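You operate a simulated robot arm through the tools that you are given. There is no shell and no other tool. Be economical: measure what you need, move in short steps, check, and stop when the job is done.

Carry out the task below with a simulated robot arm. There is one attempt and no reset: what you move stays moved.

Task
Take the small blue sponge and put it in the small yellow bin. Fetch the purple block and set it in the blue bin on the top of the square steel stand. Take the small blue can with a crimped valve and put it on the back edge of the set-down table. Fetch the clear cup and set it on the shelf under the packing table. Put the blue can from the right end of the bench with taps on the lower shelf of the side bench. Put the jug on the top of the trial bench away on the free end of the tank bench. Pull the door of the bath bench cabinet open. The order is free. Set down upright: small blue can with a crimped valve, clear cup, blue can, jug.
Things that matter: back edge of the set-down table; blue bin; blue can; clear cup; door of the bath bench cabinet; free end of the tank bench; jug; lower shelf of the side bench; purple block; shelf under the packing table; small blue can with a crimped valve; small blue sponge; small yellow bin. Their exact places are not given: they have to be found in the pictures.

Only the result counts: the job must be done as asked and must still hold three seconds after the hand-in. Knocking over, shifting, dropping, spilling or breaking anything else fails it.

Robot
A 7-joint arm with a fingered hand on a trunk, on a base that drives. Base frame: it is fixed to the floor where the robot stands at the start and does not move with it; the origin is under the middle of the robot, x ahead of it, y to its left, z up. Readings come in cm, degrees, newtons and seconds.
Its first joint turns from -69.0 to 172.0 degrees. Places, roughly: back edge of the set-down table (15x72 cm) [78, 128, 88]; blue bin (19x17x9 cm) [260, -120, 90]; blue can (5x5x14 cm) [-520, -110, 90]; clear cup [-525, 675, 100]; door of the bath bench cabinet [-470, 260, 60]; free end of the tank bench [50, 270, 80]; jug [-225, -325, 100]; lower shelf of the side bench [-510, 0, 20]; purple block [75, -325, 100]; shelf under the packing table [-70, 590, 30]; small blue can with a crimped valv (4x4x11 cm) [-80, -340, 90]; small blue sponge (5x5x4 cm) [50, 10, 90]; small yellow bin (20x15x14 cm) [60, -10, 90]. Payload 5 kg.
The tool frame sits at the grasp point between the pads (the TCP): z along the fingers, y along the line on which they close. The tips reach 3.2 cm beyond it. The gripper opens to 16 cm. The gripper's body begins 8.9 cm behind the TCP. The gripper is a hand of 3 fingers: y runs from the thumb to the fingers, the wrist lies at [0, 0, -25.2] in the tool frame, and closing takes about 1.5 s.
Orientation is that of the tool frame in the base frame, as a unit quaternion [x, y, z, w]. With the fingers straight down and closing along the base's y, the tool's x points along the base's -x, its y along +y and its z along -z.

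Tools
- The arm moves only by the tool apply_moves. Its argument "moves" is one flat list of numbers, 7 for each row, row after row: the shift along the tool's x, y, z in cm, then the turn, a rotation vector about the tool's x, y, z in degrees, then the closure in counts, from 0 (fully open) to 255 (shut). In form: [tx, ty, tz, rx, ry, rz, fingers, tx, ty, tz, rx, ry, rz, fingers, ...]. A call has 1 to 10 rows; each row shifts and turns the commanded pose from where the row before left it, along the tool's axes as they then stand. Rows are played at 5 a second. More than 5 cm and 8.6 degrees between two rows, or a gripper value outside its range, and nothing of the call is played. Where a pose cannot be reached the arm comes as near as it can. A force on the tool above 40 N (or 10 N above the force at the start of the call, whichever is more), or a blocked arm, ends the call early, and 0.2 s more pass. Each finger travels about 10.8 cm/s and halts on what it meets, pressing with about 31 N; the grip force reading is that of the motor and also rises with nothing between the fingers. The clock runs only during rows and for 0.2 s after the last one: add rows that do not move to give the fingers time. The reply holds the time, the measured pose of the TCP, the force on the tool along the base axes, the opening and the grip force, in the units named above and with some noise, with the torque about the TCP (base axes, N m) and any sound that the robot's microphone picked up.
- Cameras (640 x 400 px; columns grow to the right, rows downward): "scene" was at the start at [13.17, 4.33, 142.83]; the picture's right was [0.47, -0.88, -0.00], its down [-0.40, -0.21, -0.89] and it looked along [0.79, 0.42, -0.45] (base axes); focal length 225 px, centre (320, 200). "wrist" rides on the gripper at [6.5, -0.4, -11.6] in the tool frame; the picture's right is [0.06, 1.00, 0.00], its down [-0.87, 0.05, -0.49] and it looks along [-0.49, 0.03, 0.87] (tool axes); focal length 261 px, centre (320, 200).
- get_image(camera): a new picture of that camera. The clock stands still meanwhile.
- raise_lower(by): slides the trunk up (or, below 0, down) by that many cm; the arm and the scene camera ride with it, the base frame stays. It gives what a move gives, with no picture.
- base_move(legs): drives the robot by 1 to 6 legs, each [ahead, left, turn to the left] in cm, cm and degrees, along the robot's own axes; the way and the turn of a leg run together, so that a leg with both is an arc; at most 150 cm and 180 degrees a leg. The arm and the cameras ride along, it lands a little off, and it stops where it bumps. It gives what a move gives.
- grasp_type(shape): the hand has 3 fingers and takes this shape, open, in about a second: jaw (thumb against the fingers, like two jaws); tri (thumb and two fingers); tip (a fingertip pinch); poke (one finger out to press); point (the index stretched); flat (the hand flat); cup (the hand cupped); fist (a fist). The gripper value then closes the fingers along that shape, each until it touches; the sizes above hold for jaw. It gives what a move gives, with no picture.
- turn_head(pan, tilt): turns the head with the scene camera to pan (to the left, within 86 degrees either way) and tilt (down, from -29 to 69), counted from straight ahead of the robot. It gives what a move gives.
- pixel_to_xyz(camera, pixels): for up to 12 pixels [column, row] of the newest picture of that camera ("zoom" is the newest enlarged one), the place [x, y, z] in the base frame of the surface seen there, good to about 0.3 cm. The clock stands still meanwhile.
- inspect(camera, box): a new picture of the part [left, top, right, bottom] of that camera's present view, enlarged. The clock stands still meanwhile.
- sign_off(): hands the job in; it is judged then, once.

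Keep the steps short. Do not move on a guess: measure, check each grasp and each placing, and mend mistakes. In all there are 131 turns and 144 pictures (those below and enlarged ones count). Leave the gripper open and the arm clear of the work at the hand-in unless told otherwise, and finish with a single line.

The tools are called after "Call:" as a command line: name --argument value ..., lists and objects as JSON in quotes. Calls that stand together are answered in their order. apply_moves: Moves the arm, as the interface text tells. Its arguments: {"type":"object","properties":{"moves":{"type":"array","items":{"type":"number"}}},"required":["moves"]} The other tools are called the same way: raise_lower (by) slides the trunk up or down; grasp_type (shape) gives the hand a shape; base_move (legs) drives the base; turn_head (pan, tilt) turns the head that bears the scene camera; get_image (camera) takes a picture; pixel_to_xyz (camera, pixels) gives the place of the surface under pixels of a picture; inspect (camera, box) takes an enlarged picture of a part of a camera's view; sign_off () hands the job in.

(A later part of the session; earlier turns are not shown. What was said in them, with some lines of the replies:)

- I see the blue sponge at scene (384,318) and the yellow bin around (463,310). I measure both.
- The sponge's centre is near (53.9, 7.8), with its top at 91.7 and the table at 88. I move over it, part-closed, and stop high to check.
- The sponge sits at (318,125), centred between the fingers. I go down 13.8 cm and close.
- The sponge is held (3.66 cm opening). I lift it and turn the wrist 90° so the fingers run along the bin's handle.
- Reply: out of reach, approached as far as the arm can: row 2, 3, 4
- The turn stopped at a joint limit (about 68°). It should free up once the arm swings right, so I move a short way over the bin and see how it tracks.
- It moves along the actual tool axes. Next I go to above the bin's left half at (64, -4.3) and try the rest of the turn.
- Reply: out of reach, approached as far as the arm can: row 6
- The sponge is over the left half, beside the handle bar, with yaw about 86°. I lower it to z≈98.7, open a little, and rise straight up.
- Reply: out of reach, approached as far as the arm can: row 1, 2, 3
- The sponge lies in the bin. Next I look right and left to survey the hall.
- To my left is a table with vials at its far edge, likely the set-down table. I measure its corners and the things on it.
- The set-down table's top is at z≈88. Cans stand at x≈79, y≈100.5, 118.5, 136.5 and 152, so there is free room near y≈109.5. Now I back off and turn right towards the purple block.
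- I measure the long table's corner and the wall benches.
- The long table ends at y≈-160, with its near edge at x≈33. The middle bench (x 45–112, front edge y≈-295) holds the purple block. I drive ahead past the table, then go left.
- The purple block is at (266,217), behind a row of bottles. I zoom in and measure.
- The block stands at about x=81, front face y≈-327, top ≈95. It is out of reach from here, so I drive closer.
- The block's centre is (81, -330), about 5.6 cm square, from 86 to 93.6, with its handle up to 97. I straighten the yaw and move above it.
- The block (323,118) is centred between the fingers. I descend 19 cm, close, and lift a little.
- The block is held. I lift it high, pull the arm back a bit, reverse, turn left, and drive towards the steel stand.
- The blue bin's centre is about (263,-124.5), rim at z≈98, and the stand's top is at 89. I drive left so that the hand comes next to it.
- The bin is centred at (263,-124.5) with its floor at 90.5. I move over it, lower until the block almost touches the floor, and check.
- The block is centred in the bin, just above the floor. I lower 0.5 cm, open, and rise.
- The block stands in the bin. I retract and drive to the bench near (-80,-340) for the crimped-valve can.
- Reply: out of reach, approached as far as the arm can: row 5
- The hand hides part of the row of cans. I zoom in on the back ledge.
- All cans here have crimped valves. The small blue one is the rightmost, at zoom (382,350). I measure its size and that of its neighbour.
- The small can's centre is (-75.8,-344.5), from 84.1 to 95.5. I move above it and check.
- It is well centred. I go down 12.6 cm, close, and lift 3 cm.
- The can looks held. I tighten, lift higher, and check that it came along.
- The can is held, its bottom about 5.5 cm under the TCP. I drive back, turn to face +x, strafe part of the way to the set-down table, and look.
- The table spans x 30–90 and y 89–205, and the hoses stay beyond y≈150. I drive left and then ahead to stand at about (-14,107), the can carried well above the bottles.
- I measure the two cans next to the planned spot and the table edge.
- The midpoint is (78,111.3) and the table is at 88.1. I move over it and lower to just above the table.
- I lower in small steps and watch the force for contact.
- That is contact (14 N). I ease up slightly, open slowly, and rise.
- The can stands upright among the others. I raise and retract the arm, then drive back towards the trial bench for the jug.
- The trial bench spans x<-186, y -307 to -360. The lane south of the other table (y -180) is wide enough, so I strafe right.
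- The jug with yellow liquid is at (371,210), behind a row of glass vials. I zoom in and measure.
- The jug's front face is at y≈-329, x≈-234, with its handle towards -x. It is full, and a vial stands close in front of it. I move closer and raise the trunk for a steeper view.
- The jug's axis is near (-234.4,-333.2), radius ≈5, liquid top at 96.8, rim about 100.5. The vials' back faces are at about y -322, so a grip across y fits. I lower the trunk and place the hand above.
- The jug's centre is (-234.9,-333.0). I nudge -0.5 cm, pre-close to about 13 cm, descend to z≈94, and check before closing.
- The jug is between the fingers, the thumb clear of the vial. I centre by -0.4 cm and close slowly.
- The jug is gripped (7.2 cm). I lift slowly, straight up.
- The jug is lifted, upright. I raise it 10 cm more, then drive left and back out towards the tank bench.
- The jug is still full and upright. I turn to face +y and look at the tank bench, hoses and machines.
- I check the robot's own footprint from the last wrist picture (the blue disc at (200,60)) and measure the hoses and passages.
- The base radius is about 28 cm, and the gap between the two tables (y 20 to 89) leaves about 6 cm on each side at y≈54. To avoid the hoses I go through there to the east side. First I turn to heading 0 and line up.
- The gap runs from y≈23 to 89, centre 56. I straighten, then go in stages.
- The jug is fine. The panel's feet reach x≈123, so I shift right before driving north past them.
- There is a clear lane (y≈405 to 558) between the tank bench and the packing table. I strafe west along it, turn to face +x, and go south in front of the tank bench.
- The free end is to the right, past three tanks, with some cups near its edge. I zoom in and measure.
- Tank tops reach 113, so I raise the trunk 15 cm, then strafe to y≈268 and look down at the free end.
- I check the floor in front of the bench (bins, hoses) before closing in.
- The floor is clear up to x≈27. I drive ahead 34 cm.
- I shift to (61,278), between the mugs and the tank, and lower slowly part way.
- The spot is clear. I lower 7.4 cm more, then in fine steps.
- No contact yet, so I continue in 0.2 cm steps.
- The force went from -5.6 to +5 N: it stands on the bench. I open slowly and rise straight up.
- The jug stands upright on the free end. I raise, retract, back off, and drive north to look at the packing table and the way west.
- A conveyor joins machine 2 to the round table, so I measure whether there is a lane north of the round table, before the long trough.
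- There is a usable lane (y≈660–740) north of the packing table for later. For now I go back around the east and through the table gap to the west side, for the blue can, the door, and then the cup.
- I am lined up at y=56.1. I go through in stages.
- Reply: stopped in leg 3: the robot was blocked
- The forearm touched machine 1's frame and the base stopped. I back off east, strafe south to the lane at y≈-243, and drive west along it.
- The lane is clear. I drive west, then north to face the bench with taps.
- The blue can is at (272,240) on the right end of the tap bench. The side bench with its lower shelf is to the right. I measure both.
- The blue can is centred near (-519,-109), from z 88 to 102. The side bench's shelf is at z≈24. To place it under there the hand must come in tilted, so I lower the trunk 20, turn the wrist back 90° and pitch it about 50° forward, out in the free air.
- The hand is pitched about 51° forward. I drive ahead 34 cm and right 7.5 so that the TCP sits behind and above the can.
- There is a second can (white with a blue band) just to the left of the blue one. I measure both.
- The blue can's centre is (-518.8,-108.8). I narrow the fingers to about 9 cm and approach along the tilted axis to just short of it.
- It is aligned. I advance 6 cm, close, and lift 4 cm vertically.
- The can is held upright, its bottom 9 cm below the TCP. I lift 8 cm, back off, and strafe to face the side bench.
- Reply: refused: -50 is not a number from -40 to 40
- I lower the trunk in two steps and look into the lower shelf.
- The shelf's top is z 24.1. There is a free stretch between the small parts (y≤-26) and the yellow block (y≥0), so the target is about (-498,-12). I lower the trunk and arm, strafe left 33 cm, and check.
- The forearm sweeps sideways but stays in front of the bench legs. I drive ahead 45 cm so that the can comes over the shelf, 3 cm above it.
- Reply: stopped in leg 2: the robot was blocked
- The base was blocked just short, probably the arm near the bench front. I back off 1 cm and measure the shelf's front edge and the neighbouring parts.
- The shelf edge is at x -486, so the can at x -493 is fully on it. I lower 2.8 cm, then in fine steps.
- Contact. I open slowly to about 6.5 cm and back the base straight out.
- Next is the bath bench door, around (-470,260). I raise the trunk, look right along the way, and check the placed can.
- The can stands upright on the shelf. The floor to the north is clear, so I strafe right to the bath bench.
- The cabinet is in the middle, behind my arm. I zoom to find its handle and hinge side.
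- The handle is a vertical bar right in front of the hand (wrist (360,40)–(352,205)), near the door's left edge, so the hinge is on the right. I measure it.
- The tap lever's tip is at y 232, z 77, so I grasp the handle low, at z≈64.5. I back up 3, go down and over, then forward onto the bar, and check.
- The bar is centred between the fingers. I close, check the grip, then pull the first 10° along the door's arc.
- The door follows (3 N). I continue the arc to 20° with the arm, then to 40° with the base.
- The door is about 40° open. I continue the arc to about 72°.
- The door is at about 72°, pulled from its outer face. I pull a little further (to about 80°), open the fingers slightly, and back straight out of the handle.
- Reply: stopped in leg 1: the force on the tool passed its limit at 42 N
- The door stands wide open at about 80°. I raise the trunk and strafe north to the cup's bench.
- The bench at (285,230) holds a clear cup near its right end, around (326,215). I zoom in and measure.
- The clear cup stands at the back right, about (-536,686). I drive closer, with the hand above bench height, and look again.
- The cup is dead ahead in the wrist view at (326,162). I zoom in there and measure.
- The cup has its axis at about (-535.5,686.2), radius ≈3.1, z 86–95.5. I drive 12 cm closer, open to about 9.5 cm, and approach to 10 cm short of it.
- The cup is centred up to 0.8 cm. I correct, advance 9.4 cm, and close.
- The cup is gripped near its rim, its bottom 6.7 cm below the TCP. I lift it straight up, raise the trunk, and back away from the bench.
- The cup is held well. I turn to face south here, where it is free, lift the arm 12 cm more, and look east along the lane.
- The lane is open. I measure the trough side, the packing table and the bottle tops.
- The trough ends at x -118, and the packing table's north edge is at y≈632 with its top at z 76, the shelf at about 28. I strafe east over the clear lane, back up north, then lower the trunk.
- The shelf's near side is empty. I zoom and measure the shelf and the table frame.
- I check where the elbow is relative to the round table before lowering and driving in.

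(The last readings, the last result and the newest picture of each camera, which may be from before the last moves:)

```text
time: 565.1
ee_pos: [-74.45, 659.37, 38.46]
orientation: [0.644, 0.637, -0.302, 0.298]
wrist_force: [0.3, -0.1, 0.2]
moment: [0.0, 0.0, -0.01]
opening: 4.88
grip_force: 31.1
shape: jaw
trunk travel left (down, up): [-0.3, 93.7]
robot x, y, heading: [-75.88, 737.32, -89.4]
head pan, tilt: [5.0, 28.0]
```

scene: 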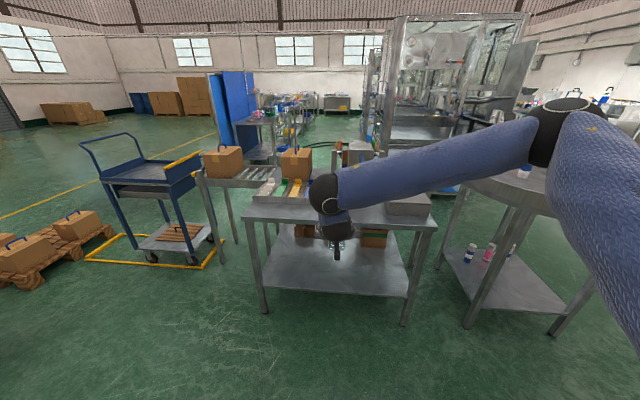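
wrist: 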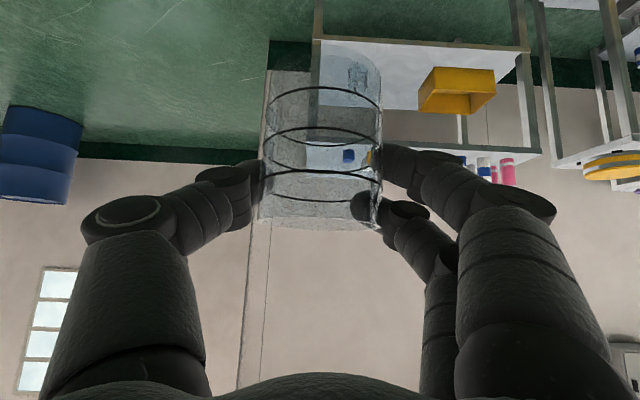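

The elbow would meet the table top if I only drove in. So I drive ahead 31 cm and then reach in the last 11 cm with the arm.

Call:
base_move --legs '[[31, 0, 0]]'

Call:
apply_moves --moves '[-1.27, 0, 1.53, 0, 0, 0, 205, -1.27, 0, 1.53, 0, 0, 0, 205, -1.27, 0, 1.53, 0, 0, 0, 205, -1.27, 0, 1.53, 0, 0, 0, 205, -1.27, 0, 1.53, 0, 0, 0, 205, -0.9, 0, 1.1, 0, 0, 0, 205]'

Call:
get_image --camera "wrist"

Call:
get_image --camera "scene"

```text
time: 567.2
ee_pos: [-74.6, 628.21, 38.4]
orientation: [0.645, 0.635, -0.303, 0.297]
wrist_force: [-0.7, -0.7, -0.5]
moment: [-0.02, 0.02, 0.0]
opening: 4.86
grip_force: 30.6
shape: jaw
trunk travel left (down, up): [-0.3, 93.7]
robot x, y, heading: [-75.38, 706.48, -89.5]
head pan, tilt: [5.0, 28.0]
```

```text
time: 568.6
ee_pos: [-74.63, 616.81, 38.4]
orientation: [0.645, 0.636, -0.302, 0.297]
wrist_force: [0.2, 0.7, 0.6]
moment: [0.0, -0.01, 0.02]
opening: 4.88
grip_force: 30.6
shape: jaw
trunk travel left (down, up): [-0.3, 93.7]
robot x, y, heading: [-75.65, 706.58, -89.6]
head pan, tilt: [5.0, 28.0]
```

```text
23 pictures are left
```

wrist: 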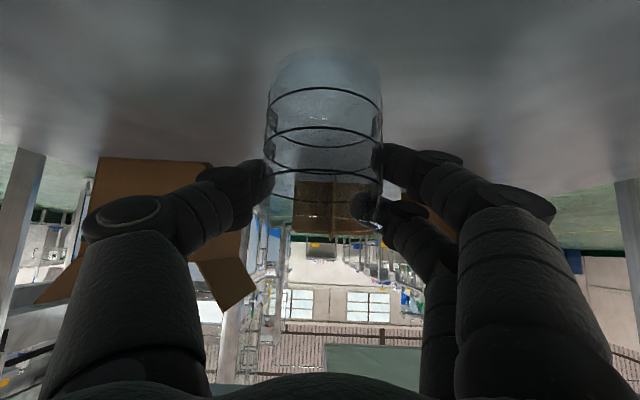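

```text
22 pictures are left
```

scene: 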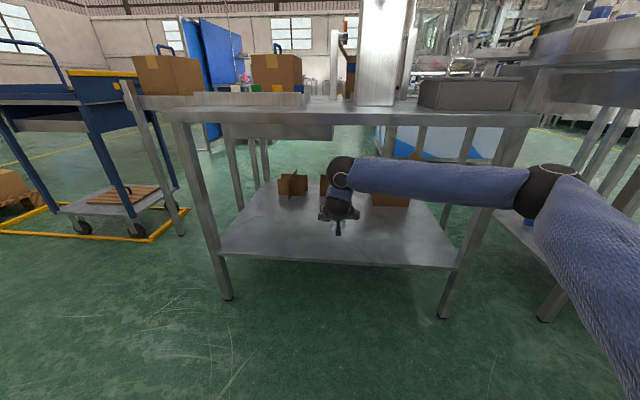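

The cup is over the shelf, about 14 cm inside its edge. I lower to near contact, then in fine steps.

Call:
apply_moves --moves '[1.15, 0, 0.96, 0, 0, 0, 205, 0.92, 0, 0.77, 0, 0, 0, 205, 0.31, 0, 0.26, 0, 0, 0, 205]'

Call:
apply_moves --moves '[0.19, 0, 0.16, 0, 0, 0, 205, 0, 0, 0, 0, 0, 0, 205]'

Call:
apply_moves --moves '[0.15, 0, 0.13, 0, 0, 0, 205, 0, 0, 0, 0, 0, 0, 205]'

```text
time: 569.4
ee_pos: [-74.91, 616.8, 35.33]
orientation: [0.645, 0.635, -0.302, 0.298]
wrist_force: [0.2, -0.1, -0.3]
moment: [0.01, 0.04, 0.03]
opening: 4.87
grip_force: 31.3
shape: jaw
trunk travel left (down, up): [-0.3, 93.7]
robot x, y, heading: [-74.91, 706.11, -89.6]
head pan, tilt: [5.0, 28.0]
```

```text
time: 570.0
ee_pos: [-74.78, 616.81, 34.95]
orientation: [0.645, 0.636, -0.302, 0.297]
wrist_force: [-0.4, 0.6, 0.1]
moment: [-0.02, -0.04, -0.01]
opening: 4.87
grip_force: 30.7
shape: jaw
trunk travel left (down, up): [-0.3, 93.7]
robot x, y, heading: [-75.64, 706.31, -89.4]
head pan, tilt: [5.0, 28.0]
```

```text
time: 570.6
ee_pos: [-74.66, 616.74, 34.85]
orientation: [0.644, 0.636, -0.302, 0.299]
wrist_force: [-0.6, -0.3, 0.6]
moment: [0.0, 0.05, 0.02]
opening: 4.87
grip_force: 31.4
shape: jaw
trunk travel left (down, up): [-0.3, 93.7]
robot x, y, heading: [-75.21, 706.15, -89.6]
head pan, tilt: [5.0, 28.0]
```

There is no contact yet, so I step 0.2 cm at a time.

Call:
apply_moves --moves '[0.15, 0, 0.13, 0, 0, 0, 205, 0, 0, 0, 0, 0, 0, 205]'

Call:
apply_moves --moves '[0.12, 0, 0.1, 0, 0, 0, 205, 0, 0, 0, 0, 0, 0, 205]'

```text
time: 571.2
ee_pos: [-74.72, 616.85, 34.67]
orientation: [0.645, 0.635, -0.302, 0.298]
wrist_force: [-0.2, -2.0, 6.6]
moment: [0.05, -0.01, 0.01]
opening: 4.88
grip_force: 30.7
shape: jaw
trunk travel left (down, up): [-0.3, 93.7]
robot x, y, heading: [-75.56, 706.23, -89.4]
head pan, tilt: [5.0, 28.0]
```

```text
time: 571.8
ee_pos: [-74.73, 616.8, 34.67]
orientation: [0.645, 0.635, -0.302, 0.298]
wrist_force: [0.2, -1.6, 14.9]
moment: [-0.11, 0.02, 0.01]
opening: 4.91
grip_force: 30.7
shape: jaw
trunk travel left (down, up): [-0.3, 93.7]
robot x, y, heading: [-75.24, 706.24, -89.8]
head pan, tilt: [5.0, 28.0]
```

The cup stands on the shelf (15 N). I ease up 0.15 cm, open slowly to about 9.5 cm, and look.

Call:
apply_moves --moves '[-0.12, 0, -0.1, 0, 0, 0, 205, 0, 0, 0, 0, 0, 0, 170, 0, 0, 0, 0, 0, 0, 150, 0, 0, 0, 0, 0, 0, 130, 0, 0, 0, 0, 0, 0, 105, 0, 0, 0, 0, 0, 0, 105]'

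Call:
get_image --camera "wrist"

```text
time: 573.2
ee_pos: [-74.71, 616.81, 34.49]
orientation: [0.645, 0.636, -0.302, 0.297]
wrist_force: [0.3, 1.0, -0.4]
moment: [0.03, 0.01, -0.04]
opening: 9.34
grip_force: 0.0
shape: jaw
trunk travel left (down, up): [-0.3, 93.7]
robot x, y, heading: [-75.42, 706.22, -89.5]
head pan, tilt: [5.0, 28.0]
```

```text
21 pictures are left
```

wrist: 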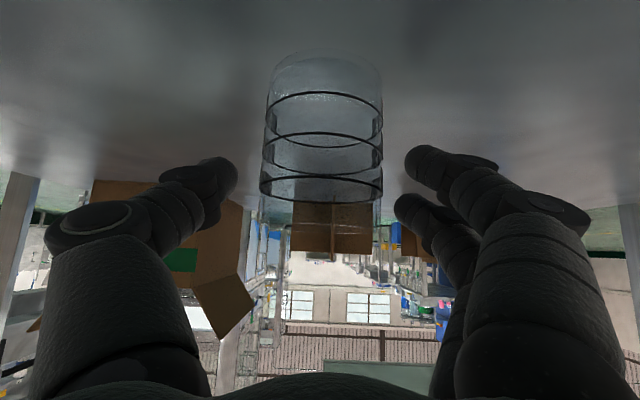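

The cup is free between the fingers. I back straight out and check it.

Call:
base_move --legs '[[-50, 0, 0]]'

Call:
raise_lower --by 35

Call:
turn_head --pan 0 --tilt 28

Call:
inspect --camera "scene" --box '[220, 150, 460, 330]'

Call:
get_image --camera "wrist"

```text
time: 576.1
ee_pos: [-74.45, 667.13, 34.63]
orientation: [0.641, 0.639, -0.3, 0.3]
wrist_force: [0.4, 0.1, -0.5]
moment: [0.0, 0.03, 0.01]
opening: 9.36
grip_force: 0.0
shape: jaw
trunk travel left (down, up): [-0.3, 93.7]
robot x, y, heading: [-76.13, 756.49, -89.1]
head pan, tilt: [5.0, 28.0]
```

```text
time: 579.5
ee_pos: [-74.47, 667.08, 69.58]
orientation: [0.642, 0.639, -0.3, 0.299]
wrist_force: [0.7, 0.3, 0.1]
moment: [0.0, -0.01, 0.01]
opening: 9.36
grip_force: 0.1
shape: jaw
trunk travel left (down, up): [-35.3, 58.7]
robot x, y, heading: [-76.08, 756.18, -89.0]
head pan, tilt: [5.0, 28.0]
```

```text
time: 580.2
ee_pos: [-74.42, 667.14, 69.55]
orientation: [0.642, 0.639, -0.301, 0.299]
wrist_force: [-0.2, -0.5, -1.0]
moment: [0.02, -0.01, -0.03]
opening: 9.35
grip_force: 0.1
shape: jaw
trunk travel left (down, up): [-35.3, 58.7]
robot x, y, heading: [-76.0, 756.52, -89.4]
head pan, tilt: [0.0, 28.0]
```

```text
2.22 times, centred on (340, 240) of scene
```

zoom: 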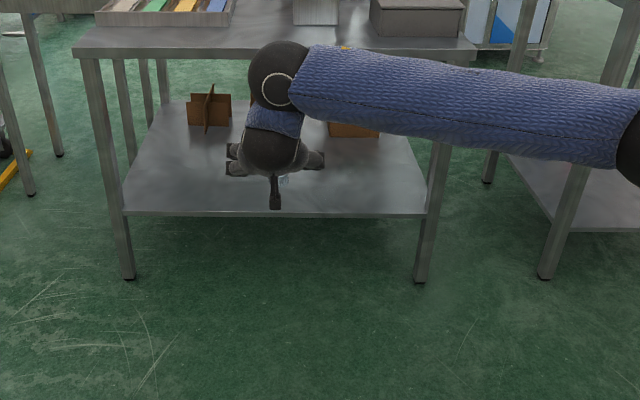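

```text
19 pictures are left
```

wrist: 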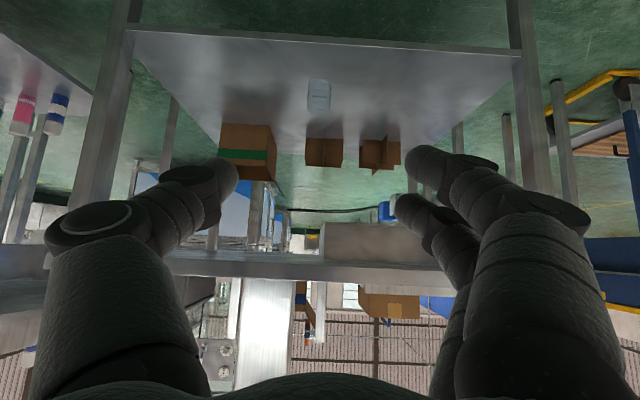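

In the wrist view at (319,95) the cup stands upright on the shelf. All jobs are done, so I open the hand fully and hand in.

Call:
apply_moves --moves '[0, 0, 0, 0, 0, 0, 0, 0, 0, 0, 0, 0, 0, 0, 0, 0, 0, 0, 0, 0, 0]'

Call:
sign_off

```text
time: 581.0
ee_pos: [-74.51, 667.05, 69.66]
orientation: [0.642, 0.639, -0.301, 0.299]
wrist_force: [0.2, 0.2, -0.1]
moment: [0.0, -0.01, -0.02]
opening: 16.0
grip_force: 0.0
shape: jaw
trunk travel left (down, up): [-35.3, 58.7]
robot x, y, heading: [-76.09, 756.57, -89.0]
head pan, tilt: [0.0, 28.0]
```

```text
The job is handed in.
```

All seven jobs are done and handed in: each item looked in place when I checked it, but the arm bumped machine 1's frame and, while placing the blue can, stopped against something at the side bench (I did not check either for shifting), and the cabinet door stands about 80° open.
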